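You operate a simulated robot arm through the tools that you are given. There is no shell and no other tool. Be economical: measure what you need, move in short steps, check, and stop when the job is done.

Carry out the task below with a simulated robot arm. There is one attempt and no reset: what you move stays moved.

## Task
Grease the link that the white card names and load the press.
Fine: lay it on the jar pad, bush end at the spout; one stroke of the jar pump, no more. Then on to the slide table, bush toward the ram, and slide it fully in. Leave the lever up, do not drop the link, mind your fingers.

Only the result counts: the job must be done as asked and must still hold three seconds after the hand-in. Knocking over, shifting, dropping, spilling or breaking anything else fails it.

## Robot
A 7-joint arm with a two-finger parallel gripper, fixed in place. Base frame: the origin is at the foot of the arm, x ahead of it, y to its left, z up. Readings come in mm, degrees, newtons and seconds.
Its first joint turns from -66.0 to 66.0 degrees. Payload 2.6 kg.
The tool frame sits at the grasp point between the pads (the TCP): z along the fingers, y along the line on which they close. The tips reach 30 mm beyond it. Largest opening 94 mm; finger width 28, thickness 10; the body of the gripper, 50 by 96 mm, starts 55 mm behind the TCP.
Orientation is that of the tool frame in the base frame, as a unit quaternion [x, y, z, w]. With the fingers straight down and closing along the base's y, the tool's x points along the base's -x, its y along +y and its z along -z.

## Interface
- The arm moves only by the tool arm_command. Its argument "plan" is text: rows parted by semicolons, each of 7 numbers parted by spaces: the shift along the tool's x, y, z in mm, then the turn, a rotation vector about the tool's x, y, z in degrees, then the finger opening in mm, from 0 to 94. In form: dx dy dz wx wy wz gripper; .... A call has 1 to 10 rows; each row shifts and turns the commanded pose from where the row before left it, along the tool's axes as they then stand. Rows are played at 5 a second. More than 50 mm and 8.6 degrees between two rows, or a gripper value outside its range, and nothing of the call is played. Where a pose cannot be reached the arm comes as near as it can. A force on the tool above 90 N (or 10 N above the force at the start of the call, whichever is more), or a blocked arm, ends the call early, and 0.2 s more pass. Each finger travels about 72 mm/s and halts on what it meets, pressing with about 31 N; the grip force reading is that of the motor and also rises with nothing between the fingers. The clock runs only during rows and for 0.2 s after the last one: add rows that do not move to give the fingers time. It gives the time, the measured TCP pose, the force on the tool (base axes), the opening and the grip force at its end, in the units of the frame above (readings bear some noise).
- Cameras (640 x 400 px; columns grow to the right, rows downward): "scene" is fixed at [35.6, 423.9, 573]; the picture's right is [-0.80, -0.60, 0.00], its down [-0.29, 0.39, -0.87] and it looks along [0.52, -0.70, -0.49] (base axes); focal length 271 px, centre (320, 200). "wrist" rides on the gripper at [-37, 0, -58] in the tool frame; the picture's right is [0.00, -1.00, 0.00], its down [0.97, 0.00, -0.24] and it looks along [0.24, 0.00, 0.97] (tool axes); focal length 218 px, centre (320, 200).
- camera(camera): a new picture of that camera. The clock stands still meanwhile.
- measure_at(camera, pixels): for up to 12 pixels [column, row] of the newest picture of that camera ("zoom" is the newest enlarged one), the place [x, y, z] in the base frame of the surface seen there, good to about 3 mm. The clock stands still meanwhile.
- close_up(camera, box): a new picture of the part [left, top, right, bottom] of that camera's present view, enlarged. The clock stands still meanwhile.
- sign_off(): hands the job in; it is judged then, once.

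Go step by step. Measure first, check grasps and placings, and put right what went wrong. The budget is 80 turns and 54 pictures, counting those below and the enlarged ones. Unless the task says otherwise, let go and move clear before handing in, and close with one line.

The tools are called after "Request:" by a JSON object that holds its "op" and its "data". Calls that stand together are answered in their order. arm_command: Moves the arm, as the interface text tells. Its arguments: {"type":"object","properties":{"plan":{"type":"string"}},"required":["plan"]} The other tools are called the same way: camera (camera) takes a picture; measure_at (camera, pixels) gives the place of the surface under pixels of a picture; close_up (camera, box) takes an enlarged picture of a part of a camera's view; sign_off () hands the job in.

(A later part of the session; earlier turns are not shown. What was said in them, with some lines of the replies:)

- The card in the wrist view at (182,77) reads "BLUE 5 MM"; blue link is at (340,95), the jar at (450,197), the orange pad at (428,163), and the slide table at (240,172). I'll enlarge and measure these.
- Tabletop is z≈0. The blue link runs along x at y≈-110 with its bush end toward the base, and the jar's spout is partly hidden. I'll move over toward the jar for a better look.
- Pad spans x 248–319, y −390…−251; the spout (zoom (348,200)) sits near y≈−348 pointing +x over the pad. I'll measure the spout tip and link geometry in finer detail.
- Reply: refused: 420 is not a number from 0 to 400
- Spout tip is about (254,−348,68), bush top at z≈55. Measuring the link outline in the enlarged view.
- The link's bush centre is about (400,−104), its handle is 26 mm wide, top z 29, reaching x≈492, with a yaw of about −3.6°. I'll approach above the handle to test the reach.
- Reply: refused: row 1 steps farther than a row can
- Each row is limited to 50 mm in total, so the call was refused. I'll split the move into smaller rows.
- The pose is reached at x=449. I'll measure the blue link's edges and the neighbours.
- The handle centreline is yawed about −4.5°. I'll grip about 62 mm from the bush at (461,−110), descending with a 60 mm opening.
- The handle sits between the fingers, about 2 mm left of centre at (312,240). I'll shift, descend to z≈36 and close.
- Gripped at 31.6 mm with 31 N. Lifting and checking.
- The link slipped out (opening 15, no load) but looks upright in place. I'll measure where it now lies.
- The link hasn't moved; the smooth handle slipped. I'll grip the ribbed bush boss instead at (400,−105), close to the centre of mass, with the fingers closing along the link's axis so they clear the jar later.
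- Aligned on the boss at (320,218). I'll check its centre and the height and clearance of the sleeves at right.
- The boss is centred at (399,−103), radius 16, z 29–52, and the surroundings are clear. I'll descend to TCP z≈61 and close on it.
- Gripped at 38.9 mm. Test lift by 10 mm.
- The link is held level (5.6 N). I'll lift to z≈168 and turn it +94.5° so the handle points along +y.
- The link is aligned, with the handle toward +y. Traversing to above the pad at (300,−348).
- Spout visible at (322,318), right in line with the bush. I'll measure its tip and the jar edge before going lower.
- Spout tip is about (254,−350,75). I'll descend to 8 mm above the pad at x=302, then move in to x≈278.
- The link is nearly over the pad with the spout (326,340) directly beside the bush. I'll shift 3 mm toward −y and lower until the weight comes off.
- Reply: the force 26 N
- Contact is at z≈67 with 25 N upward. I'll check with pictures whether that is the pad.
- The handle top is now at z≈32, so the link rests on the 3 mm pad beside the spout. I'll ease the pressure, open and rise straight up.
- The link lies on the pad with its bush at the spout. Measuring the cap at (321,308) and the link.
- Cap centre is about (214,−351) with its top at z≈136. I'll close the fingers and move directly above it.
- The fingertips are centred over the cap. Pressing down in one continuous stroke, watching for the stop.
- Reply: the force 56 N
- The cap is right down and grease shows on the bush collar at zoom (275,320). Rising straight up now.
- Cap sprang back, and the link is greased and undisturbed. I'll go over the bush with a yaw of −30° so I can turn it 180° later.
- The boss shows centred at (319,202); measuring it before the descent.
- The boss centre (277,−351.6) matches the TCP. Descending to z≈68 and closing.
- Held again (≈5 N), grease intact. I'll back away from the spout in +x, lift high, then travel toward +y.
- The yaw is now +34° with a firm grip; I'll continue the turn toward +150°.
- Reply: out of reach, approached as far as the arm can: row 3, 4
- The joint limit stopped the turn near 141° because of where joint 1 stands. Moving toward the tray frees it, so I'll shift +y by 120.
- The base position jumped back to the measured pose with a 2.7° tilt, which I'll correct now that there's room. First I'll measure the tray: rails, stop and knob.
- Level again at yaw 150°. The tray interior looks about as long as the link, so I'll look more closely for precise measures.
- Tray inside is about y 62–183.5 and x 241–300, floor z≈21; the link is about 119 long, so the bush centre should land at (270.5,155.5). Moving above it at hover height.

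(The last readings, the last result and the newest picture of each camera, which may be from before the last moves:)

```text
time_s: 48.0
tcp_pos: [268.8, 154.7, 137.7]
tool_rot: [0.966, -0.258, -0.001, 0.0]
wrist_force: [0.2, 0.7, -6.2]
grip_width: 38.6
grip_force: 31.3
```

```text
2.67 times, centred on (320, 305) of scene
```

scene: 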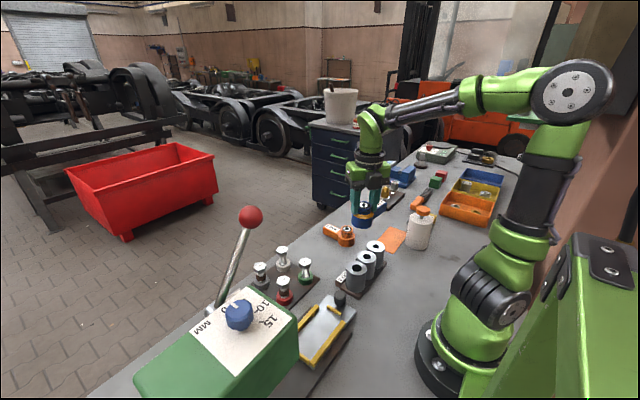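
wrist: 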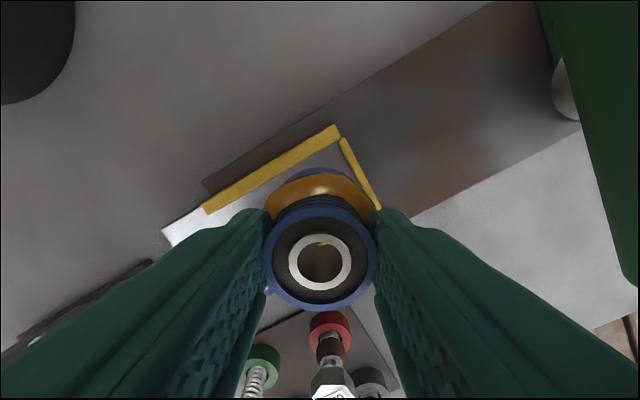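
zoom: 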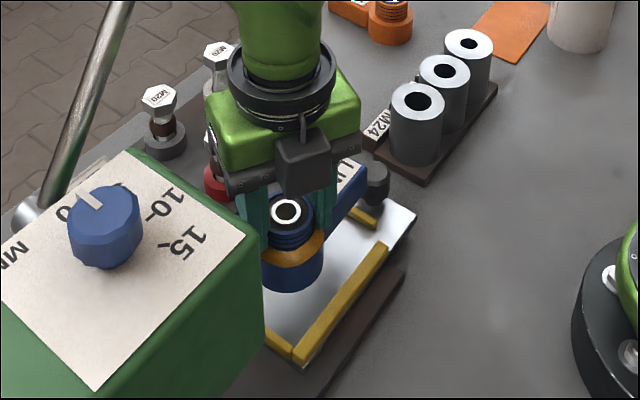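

The handle points at the knob, bush toward the ram. I'll measure the held link's handle end and bush in this zoom to check its alignment.

Request:
{"op": "measure_at", "data": {"camera": "zoom", "pixels": [[345, 165], [365, 168], [352, 180], [340, 200], [360, 185], [350, 200], [273, 211], [301, 213], [287, 200], [286, 225], [377, 180], [365, 215]]}}

Request:
{"op": "measure_at", "data": {"camera": "wrist", "pixels": [[278, 245], [365, 245], [320, 195], [320, 300], [342, 150], [370, 203], [210, 210], [330, 130], [345, 140], [600, 200]]}}

```text
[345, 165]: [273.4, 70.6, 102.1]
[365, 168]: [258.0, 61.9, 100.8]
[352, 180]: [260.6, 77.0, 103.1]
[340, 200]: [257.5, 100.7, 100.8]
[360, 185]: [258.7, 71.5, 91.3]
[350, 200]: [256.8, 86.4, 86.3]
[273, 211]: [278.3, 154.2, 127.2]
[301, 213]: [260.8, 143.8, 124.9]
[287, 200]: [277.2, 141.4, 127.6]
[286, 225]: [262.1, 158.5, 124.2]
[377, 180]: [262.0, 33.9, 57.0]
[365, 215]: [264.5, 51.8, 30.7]
```

```text
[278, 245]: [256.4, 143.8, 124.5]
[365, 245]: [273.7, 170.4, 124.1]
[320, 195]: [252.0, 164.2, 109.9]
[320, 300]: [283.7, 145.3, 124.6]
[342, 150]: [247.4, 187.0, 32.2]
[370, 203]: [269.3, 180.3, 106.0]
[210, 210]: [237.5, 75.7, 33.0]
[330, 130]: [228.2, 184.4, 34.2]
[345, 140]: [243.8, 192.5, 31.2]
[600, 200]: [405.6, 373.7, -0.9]
```

The handle end is at y≈62 and the bush at y≈155, so I'll shift +1.5 in x and y, then descend to just above the rails.

Request:
{"op": "arm_command", "data": {"plan": "0.7 -2.15 0 0 0 0 0; 0 0 20 0 0 0 0; 0 0 18 0 0 0 0; 0 0 0 0 0 0 0; 0 0 0 0 0 0 0"}}

Request:
{"op": "camera", "data": {"camera": "wrist"}}

Request:
{"op": "close_up", "data": {"camera": "scene", "box": [280, 260, 380, 360]}}

```text
time_s: 49.2
tcp_pos: [270.4, 156.4, 99.4]
tool_rot: [0.966, -0.258, 0.001, 0.0]
wrist_force: [0.4, -0.1, -5.3]
grip_width: 38.6
grip_force: 31.2
```

```text
14 pictures are left
```

wrist: 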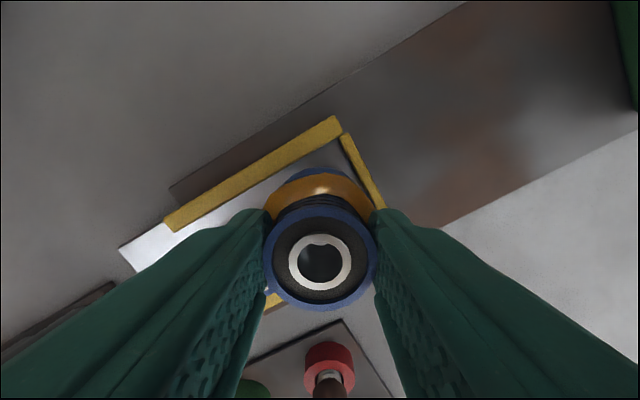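

```text
4.00 times, centred on (330, 310) of scene
```

zoom: 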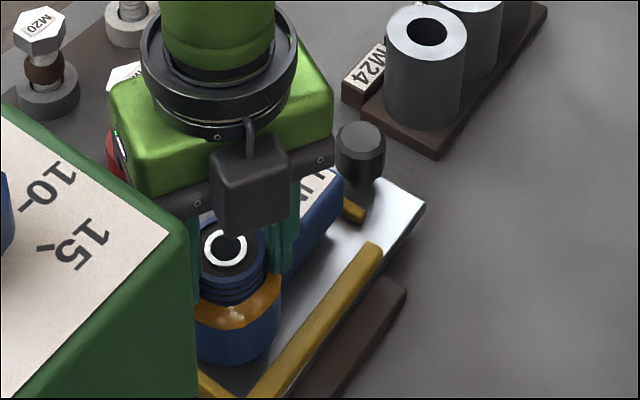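

Close above the rails. Measuring the handle end against the stop and the ring against the far rail.

Request:
{"op": "measure_at", "data": {"camera": "zoom", "pixels": [[338, 185], [336, 205], [340, 175], [348, 208], [358, 215], [225, 350], [280, 320], [300, 350], [335, 300], [320, 240]]}}

Request:
{"op": "measure_at", "data": {"camera": "wrist", "pixels": [[350, 150], [345, 140], [365, 185], [376, 208], [300, 180], [285, 172], [240, 195], [318, 170]]}}

```text
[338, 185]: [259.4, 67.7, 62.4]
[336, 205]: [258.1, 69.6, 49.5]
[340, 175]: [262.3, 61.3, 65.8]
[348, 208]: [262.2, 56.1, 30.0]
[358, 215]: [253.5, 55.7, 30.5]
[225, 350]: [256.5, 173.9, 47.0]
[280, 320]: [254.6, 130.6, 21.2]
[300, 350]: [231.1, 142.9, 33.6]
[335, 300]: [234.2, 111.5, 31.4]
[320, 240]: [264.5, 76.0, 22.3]
```

```text
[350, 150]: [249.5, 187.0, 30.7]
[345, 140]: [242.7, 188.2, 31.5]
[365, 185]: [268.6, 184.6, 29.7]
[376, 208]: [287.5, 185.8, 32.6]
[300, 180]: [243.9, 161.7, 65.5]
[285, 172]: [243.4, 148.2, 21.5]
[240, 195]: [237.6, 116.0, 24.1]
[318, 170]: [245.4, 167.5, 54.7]
```

Clearances look right (ring side x≈244, rail inside x≈239, handle end y≈62–63). Lowering gently, watching the force.

Request:
{"op": "arm_command", "data": {"plan": "0 0 4 0 0 0 0; 0 0 3 0 0 0 0; 0 0 2 0 0 0 0; 0 0 0 0 0 0 0"}}

Request:
{"op": "arm_command", "data": {"plan": "0 0 1.5 0 0 0 0; 0 0 0 0 0 0 0"}}

```text
time_s: 50.2
tcp_pos: [271.3, 157.5, 88.1]
tool_rot: [0.966, -0.258, 0.0, 0.001]
wrist_force: [-0.8, -0.7, -5.7]
grip_width: 38.8
grip_force: 31.1
```

```text
time_s: 50.8
tcp_pos: [270.7, 155.2, 87.9]
tool_rot: [0.966, -0.258, 0.0, 0.0]
wrist_force: [0.5, -0.3, -4.5]
grip_width: 38.6
grip_force: 31.0
```

No contact yet although the link bottom is below the rail tops, so it is going in cleanly. Lowering the last millimetres.

Request:
{"op": "arm_command", "data": {"plan": "0 0 1.5 0 0 0 0; 0 0 0 0 0 0 0"}}

Request:
{"op": "arm_command", "data": {"plan": "0 0 1.5 0 0 0 0; 0 0 0 0 0 0 0"}}

```text
time_s: 51.4
tcp_pos: [270.0, 157.8, 87.1]
tool_rot: [0.966, -0.257, 0.0, 0.001]
wrist_force: [-5.8, -0.8, 9.8]
grip_width: 38.6
grip_force: 31.4
```

```text
time_s: 52.0
tcp_pos: [271.7, 156.8, 84.4]
tool_rot: [0.966, -0.258, 0.0, 0.001]
wrist_force: [-6.5, 1.0, 22.9]
grip_width: 39.1
grip_force: 31.6
```

Contact with the floor at z≈86 (23 N up). A quick look before releasing.

Request:
{"op": "close_up", "data": {"camera": "scene", "box": [280, 260, 380, 360]}}

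Request:
{"op": "measure_at", "data": {"camera": "zoom", "pixels": [[320, 185], [300, 230], [330, 200], [335, 215], [328, 232], [345, 213], [235, 245], [215, 355]]}}

```text
4.00 times, centred on (330, 310) of scene
```

zoom: 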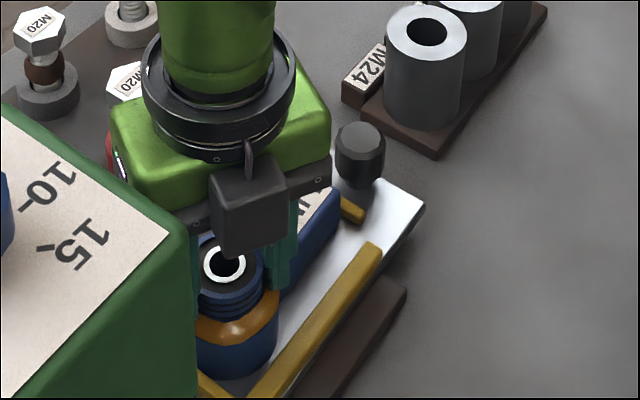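

```text
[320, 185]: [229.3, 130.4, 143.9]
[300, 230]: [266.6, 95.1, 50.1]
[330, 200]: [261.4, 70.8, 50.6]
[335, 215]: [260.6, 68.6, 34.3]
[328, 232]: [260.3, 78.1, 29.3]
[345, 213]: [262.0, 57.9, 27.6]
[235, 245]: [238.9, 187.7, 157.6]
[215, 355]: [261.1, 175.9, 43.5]
```

The handle top is at z≈50 = floor 21 + 29, so the link lies flat in the tray. Releasing and rising.

Request:
{"op": "arm_command", "data": {"plan": "0 0 -1.5 0 0 0 0; 0 0 0 0 0 0 30; 0 0 0 0 0 0 45; 0 0 0 0 0 0 56; 0 0 0 0 0 0 56; 0 0 -15 0 0 0 56; 0 0 -30 0 0 0 56; 0 0 -40 0 0 0 56; 0 0 -40 0 0 0 56; 0 0 0 0 0 0 56"}}

Request:
{"op": "camera", "data": {"camera": "wrist"}}

```text
time_s: 54.2
tcp_pos: [270.4, 157.5, 210.5]
tool_rot: [0.966, -0.258, -0.001, 0.001]
wrist_force: [0.1, -0.2, -0.8]
grip_width: 55.8
grip_force: 0.0
```

```text
11 pictures are left
```

wrist: 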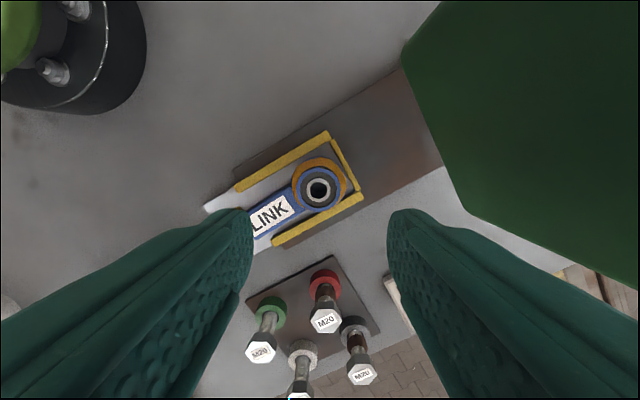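

The link sits squarely in the tray, bush toward the ram. Next I'll measure the press front, the knob and how far the slide can travel.

Request:
{"op": "measure_at", "data": {"camera": "wrist", "pixels": [[319, 188], [343, 160], [290, 200], [255, 212], [408, 55], [443, 165], [425, 115], [470, 205], [405, 72], [235, 170], [262, 245], [560, 260]]}}

Request:
{"op": "close_up", "data": {"camera": "scene", "box": [180, 200, 400, 390]}}

```text
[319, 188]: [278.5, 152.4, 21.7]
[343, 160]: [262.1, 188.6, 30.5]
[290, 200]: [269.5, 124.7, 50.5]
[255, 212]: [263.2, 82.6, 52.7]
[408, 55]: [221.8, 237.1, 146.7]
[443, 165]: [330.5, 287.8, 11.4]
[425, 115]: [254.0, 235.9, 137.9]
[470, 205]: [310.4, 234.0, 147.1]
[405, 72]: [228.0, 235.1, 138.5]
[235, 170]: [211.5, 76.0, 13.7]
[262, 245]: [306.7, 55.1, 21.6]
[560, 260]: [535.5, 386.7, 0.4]
```

```text
2.11 times, centred on (290, 295) of scene
```

zoom: 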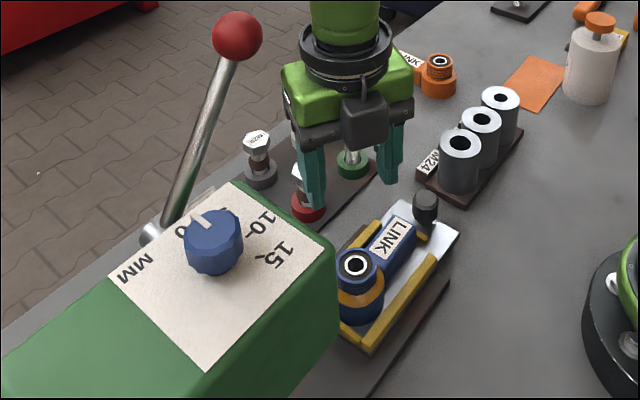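

The press head front is at y≈235 (overhanging), with the knob at (270,31). I'll move to y≈−3 with fingers closed and turn to yaw −90°, so that camera and body stay clear of the press while I push the knob from behind.

Request:
{"op": "arm_command", "data": {"plan": "20 34.6 0 0 0 0 30; 20 34.6 0 0 0 0 0; 20 34.6 0 0 0 0 0; 20 34.6 0 0 0 0 0; 0 0 0 0 0 8.5 0; 0 0 0 0 0 8.5 0; 0 0 0 0 0 8.5 0; 0 0 0 0 0 8.5 0; 0 0 0 0 0 8.5 0; 0 0 0 0 0 8.5 0"}}

Request:
{"op": "arm_command", "data": {"plan": "0 0 0 0 0 8.5 0; 0 0 0 0 0 8.5 0; 0 0 0 0 0 8.5 0; 0 0 0 0 0 8.5 0; 0 0 0 0 0 8.5 0; 0 0 0 0 0 8.5 0; 0 0 0 0 0 8.5 0; 0 0 0 0 0 8.5 0; 0 0 0 0 0 8.5 0; 0 0 0 0 0 8.5 0"}}

Request:
{"op": "arm_command", "data": {"plan": "0 0 0 0 0 8.5 0; 0 0 0 0 0 8.5 0; 0 0 0 0 0 8.5 0; 0 0 0 0 0 8.5 0; 0 0 0 0 0 8.5 0; 0 0 0 0 0 8.5 0; 0 0 0 0 0 8.5 0; 0 0 0 0 0 8.5 0; 0 0 0 0 0 8.5 0; 0 0 0 0 0 8.5 0"}}

Request:
{"op": "arm_command", "data": {"plan": "0 0 0 0 0 8.5 0; 0 0 0 0 0 8.5 0; 0 0 0 0 0 2 0; 0 0 0 0 0 0 0; 0 0 0 0 0 0 0"}}

Request:
{"op": "camera", "data": {"camera": "wrist"}}

```text
time_s: 56.4
tcp_pos: [270.2, -2.7, 212.9]
tool_rot: [0.76, -0.65, 0.0, 0.002]
wrist_force: [0.1, -0.1, 0.2]
grip_width: 0.0
grip_force: 31.1
```

```text
time_s: 58.6
tcp_pos: [271.0, -2.5, 212.5]
tool_rot: [-0.121, 0.993, -0.002, 0.0]
wrist_force: [0.1, -0.6, -0.6]
grip_width: 0.1
grip_force: 30.2
```

```text
time_s: 60.8
tcp_pos: [270.4, -3.4, 210.8]
tool_rot: [0.581, 0.814, -0.001, 0.001]
wrist_force: [0.2, -0.7, -0.9]
grip_width: 0.0
grip_force: 30.9
```

```text
time_s: 62.0
tcp_pos: [270.4, -3.0, 210.9]
tool_rot: [0.707, 0.707, -0.001, 0.0]
wrist_force: [0.3, 0.1, -0.4]
grip_width: 0.0
grip_force: 30.8
```

```text
9 pictures are left
```

wrist: 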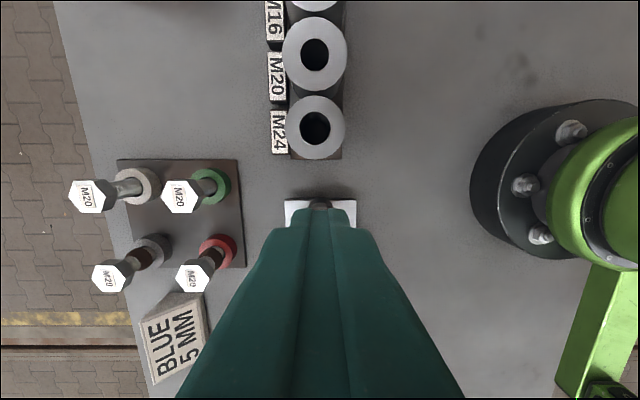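

Yaw is −90°. Measuring the knob's rear edge and the gap to the M24 sleeve and its base.

Request:
{"op": "measure_at", "data": {"camera": "wrist", "pixels": [[320, 201], [319, 205], [311, 206], [329, 206], [300, 202], [315, 157], [335, 157], [315, 152]]}}

```text
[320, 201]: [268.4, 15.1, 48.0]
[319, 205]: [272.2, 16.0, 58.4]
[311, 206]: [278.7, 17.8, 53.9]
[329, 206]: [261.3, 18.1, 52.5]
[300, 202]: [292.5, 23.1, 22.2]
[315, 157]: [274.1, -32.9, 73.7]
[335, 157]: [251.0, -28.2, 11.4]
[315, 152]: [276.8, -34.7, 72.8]
```

Knob rear is at y≈15.5 and the sleeve at y≈−33, so there's room at y≈−5. Descending behind the knob to TCP z≈62.

Request:
{"op": "arm_command", "data": {"plan": "-2 0 30 0 0 0 0; 0 0 30 0 0 0 0; 0 0 30 0 0 0 0; 0 0 30 0 0 0 0; 0 0 20 0 0 0 0; 0 0 9 0 0 0 0; 0 0 0 0 0 0 0"}}

Request:
{"op": "arm_command", "data": {"plan": "4 0 0 0 0 0 0; 4 0 0 0 0 0 0; 4 0 0 0 0 0 0; 4 0 0 0 0 0 0; 4 0 0 0 0 0 0; 4 0 0 0 0 0 0; 0 0 0 0 0 0 0"}}

Request:
{"op": "close_up", "data": {"camera": "scene", "box": [220, 220, 400, 380]}}

```text
time_s: 63.6
tcp_pos: [270.2, -5.5, 61.7]
tool_rot: [0.706, 0.708, -0.001, 0.001]
wrist_force: [-0.3, 0.2, -0.5]
grip_width: 0.0
grip_force: 30.5
```

```text
time_s: 65.2
tcp_pos: [271.5, 18.9, 63.6]
tool_rot: [0.706, 0.708, -0.001, 0.0]
wrist_force: [-0.6, 0.1, -0.1]
grip_width: 0.0
grip_force: 31.0
```

```text
2.50 times, centred on (310, 300) of scene
```

zoom: 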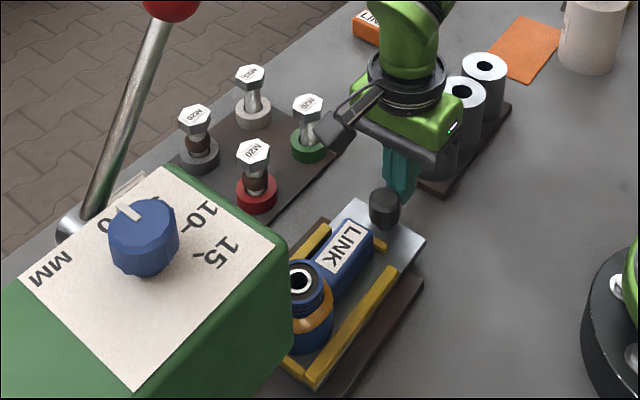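

The tray slides freely with the link seated. I'll locate the dark box on the wrist (zoom (340,130)) relative to the press before pushing on.

Request:
{"op": "measure_at", "data": {"camera": "zoom", "pixels": [[340, 130], [330, 125], [375, 95], [400, 130], [383, 200], [300, 280], [255, 240], [280, 330]]}}

```text
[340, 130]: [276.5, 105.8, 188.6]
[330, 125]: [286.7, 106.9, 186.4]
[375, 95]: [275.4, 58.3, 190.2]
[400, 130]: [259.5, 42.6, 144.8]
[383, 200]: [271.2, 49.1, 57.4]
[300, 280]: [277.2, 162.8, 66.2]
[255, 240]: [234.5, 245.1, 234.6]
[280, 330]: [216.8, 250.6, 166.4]
```

That box is at y≈106, i.e. about 87 mm ahead of the TCP at z≈188, and the press face is at y≈237. I can safely push to TCP y≈125 in this pose, so I'll continue slowly.

Request:
{"op": "arm_command", "data": {"plan": "8 0 0 0 0 0 0; 8 0 0 0 0 0 0; 8 0 0 0 0 0 0; 8 0 0 0 0 0 0; 8 0 0 0 0 0 0; 8 0 0 0 0 0 0; 8 0 0 0 0 0 0; 8 0 0 0 0 0 0; 8 0 0 0 0 0 0; 6 0 0 0 0 0 0"}}

Request:
{"op": "close_up", "data": {"camera": "scene", "box": [200, 200, 380, 380]}}

```text
time_s: 67.4
tcp_pos: [270.4, 95.9, 60.9]
tool_rot: [0.707, 0.708, -0.001, 0.0]
wrist_force: [0.3, -1.0, 0.8]
grip_width: 0.0
grip_force: 31.6
```

```text
2.22 times, centred on (290, 290) of scene
```

zoom: 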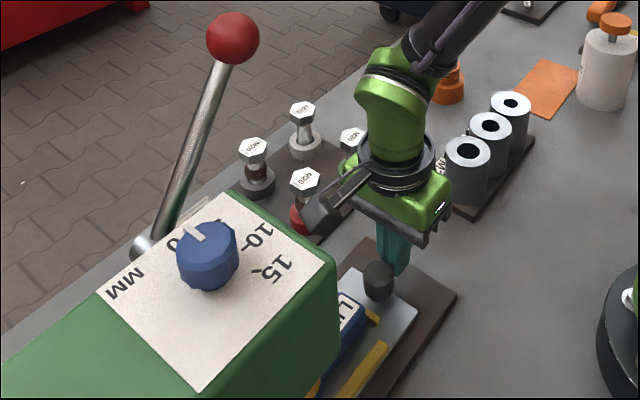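

The tray is still moving freely. Checking the box's clearance to the press and the knob's position.

Request:
{"op": "measure_at", "data": {"camera": "zoom", "pixels": [[310, 210], [318, 228], [300, 215], [378, 275], [330, 265], [290, 230], [345, 305], [365, 250], [450, 295]]}}

```text
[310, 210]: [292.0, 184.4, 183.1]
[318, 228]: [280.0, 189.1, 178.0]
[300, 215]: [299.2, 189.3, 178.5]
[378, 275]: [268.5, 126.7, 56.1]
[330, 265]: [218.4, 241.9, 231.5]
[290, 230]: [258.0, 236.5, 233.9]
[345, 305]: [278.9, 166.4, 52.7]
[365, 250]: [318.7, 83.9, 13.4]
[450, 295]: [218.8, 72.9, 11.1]
```

Box front is at y≈190, leaving ≈46 mm to the press. Pushing 34 mm more in small steps.

Request:
{"op": "arm_command", "data": {"plan": "4 0 0 0 0 0 0; 4 0 0 0 0 0 0; 4 0 0 0 0 0 0; 4 0 0 0 0 0 0; 4 0 0 0 0 0 0; 4 0 0 0 0 0 0; 4 0 0 0 0 0 0; 3 0 0 0 0 0 0; 3 0 0 0 0 0 0; 0 0 0 0 0 0 0"}}

```text
time_s: 69.6
tcp_pos: [269.4, 130.3, 61.5]
tool_rot: [0.706, 0.708, -0.001, -0.001]
wrist_force: [-0.2, -1.9, 0.6]
grip_width: 0.0
grip_force: 31.3
```

There's no stop yet, but the wrist box nears the press. I'll back off 30 mm and turn to yaw 0 so the narrow side leads, then resume pushing.

Request:
{"op": "arm_command", "data": {"plan": "-15 0 0 0 0 0 0; -15 0 0 0 0 0 0; 0 0 0 0 0 -8.5 0; 0 0 0 0 0 -8.5 0; 0 0 0 0 0 -8.5 0; 0 0 0 0 0 -8.5 0; 0 0 0 0 0 -8.5 0; 0 0 0 0 0 -8.5 0; 0 0 0 0 0 -8.5 0; 0 0 0 0 0 -8.5 0"}}

Request:
{"op": "arm_command", "data": {"plan": "0 0 0 0 0 -8.5 0; 0 0 0 0 0 -8.5 0; 0 0 0 0 0 -5 0; 0 10 0 0 0 0 0; 0 10 0 0 0 0 0; 0 5 0 0 0 0 0; 0 0 0 0 0 0 0"}}

Request:
{"op": "close_up", "data": {"camera": "scene", "box": [200, 200, 380, 380]}}

```text
time_s: 71.8
tcp_pos: [270.1, 101.2, 61.9]
tool_rot: [0.189, 0.982, 0.0, 0.0]
wrist_force: [0.6, 1.1, 0.1]
grip_width: 0.1
grip_force: 30.9
```

```text
time_s: 73.4
tcp_pos: [269.7, 126.5, 61.3]
tool_rot: [-0.001, 1.0, -0.001, 0.0]
wrist_force: [-0.1, 0.0, -0.3]
grip_width: 0.0
grip_force: 31.0
```

```text
2.22 times, centred on (290, 290) of scene
```

zoom: 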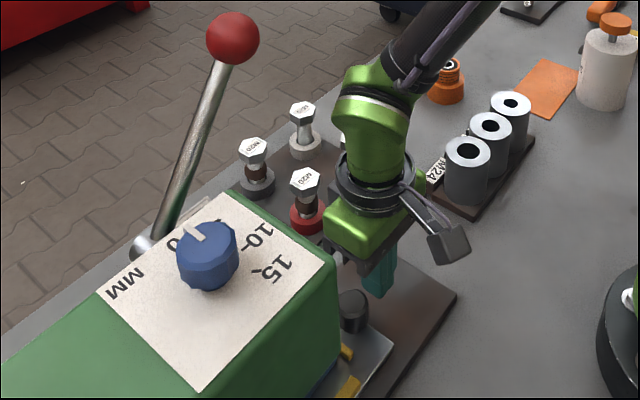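

The box is now out of the way on the −x side; the body front is at about TCP+48. Continuing the push in 4 mm steps.

Request:
{"op": "arm_command", "data": {"plan": "0 5 0 0 0 0 0; 0 4 0 0 0 0 0; 0 4 0 0 0 0 0; 0 4 0 0 0 0 0; 0 4 0 0 0 0 0; 0 4 0 0 0 0 0; 0 4 0 0 0 0 0; 0 4 0 0 0 0 0; 0 0 0 0 0 0 0"}}

```text
time_s: 75.0
tcp_pos: [270.4, 140.6, 60.9]
tool_rot: [0.009, 1.0, -0.01, -0.006]
wrist_force: [-2.1, -10.0, 4.8]
grip_width: 0.1
grip_force: 31.2
stopped in row 7: the force on the tool passed its limit (the readings are from after the stop); the commanded pose is now the measured one
```

A firm stop came at TCP y≈141 (knob rear ≈151, so about 135 mm travel); the body is still ~45 mm short of the press, so this should be the end stop. Checking.

Request:
{"op": "close_up", "data": {"camera": "scene", "box": [200, 200, 380, 380]}}

Request:
{"op": "measure_at", "data": {"camera": "zoom", "pixels": [[347, 305], [350, 325], [375, 340], [352, 350], [330, 375], [375, 285], [340, 230], [330, 265]]}}

```text
2.22 times, centred on (290, 290) of scene
```

zoom: 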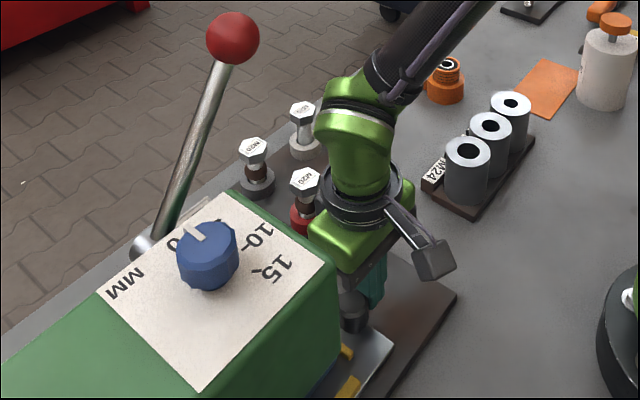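

```text
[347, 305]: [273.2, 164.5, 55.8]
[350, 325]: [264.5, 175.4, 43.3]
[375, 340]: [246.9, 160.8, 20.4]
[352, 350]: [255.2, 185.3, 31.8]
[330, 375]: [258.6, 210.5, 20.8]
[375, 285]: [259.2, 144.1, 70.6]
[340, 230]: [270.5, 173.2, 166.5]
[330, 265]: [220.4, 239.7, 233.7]
```

The tray plate edge has not moved between the last two pictures, so it's against its end stop (knob now at y≈165, ~134 mm in). I'll press gently once more to confirm it's fully home, then back off.

Request:
{"op": "arm_command", "data": {"plan": "0 1 0 0 0 0 0; 0 1 0 0 0 0 0; 0 1 0 0 0 0 0; 0 0 0 0 0 0 0"}}

Request:
{"op": "arm_command", "data": {"plan": "0 -8 0 0 0 0 0; 0 -15 0 0 0 0 0; 0 -15 0 0 0 0 0; 0 0 -30 0 0 0 0; 0 -20 -30 0 0 0 0; 0 -30 -30 0 0 0 0; 0 -40 0 0 0 0 0; 0 0 0 0 0 0 0"}}

Request:
{"op": "camera", "data": {"camera": "wrist"}}

```text
time_s: 76.0
tcp_pos: [271.0, 143.0, 60.9]
tool_rot: [0.012, 1.0, -0.011, -0.007]
wrist_force: [-3.0, -43.2, 17.0]
grip_width: 0.0
grip_force: 31.6
```

```text
time_s: 77.8
tcp_pos: [271.3, 17.5, 154.8]
tool_rot: [0.009, 1.0, -0.009, -0.005]
wrist_force: [-0.4, -0.6, -0.3]
grip_width: 0.1
grip_force: 30.8
```

```text
4 pictures are left
```

wrist: 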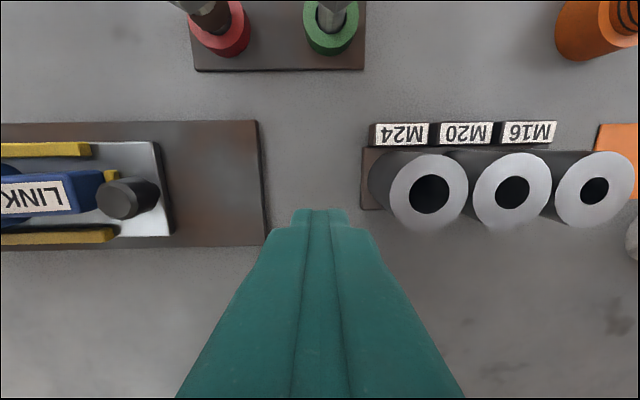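

The stop is stiff (43 N over 3 mm), and the view shows the knob at (130,197) with the link seated. I'll tilt the tool to look under the press head at the bush.

Request:
{"op": "arm_command", "data": {"plan": "0 0 0 -7.5 0 0 0; 0 0 0 -7.5 0 0 0; 0 0 0 -7.5 0 0 0; 0 0 0 -7.5 0 0 0; 0 0 0 0 0 0 0"}}

Request:
{"op": "close_up", "data": {"camera": "wrist", "box": [0, 60, 320, 300]}}

```text
time_s: 79.0
tcp_pos: [270.5, 18.3, 153.7]
tool_rot: [0.01, 0.968, 0.25, -0.001]
wrist_force: [0.4, 0.2, -0.7]
grip_width: 0.2
grip_force: 31.0
```

```text
1.67 times, centred on (160, 180) of wrist
```

zoom: 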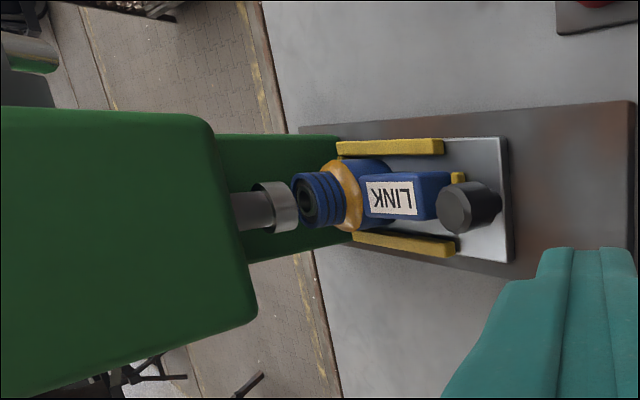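

The bush at (310,200) sits under the ram at (275,207). Measuring whether they line up and that nothing blocks.

Request:
{"op": "measure_at", "data": {"camera": "zoom", "pixels": [[285, 205], [275, 190], [275, 225], [308, 178], [312, 225], [298, 200], [330, 195], [455, 178], [435, 190], [350, 150], [468, 205], [505, 195]]}}

```text
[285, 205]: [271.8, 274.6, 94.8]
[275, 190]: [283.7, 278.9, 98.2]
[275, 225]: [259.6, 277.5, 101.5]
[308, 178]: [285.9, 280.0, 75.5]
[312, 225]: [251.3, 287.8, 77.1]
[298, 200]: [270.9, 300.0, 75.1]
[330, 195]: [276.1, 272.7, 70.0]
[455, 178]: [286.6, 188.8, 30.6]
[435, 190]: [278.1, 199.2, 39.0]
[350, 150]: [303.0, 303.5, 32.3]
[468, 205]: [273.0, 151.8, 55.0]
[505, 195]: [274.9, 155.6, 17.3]
```

The ram (y≈275–305, bottom z≈88) stands directly above the bush (y≈273–303, top z≈76). The slide is against its stop, the lever was not touched, and the arm is clear, so I'm handing in.

Request:
{"op": "sign_off", "data": {}}

```text
The job is handed in.
```

I greased the blue link with one pump stroke and laid it on the slide table, bush toward the ram. I then slid it in to the stop, so the bush sits under the ram. The lever is still up, and the link was not dropped; my first grip on its handle slipped while the link was still on the bench.
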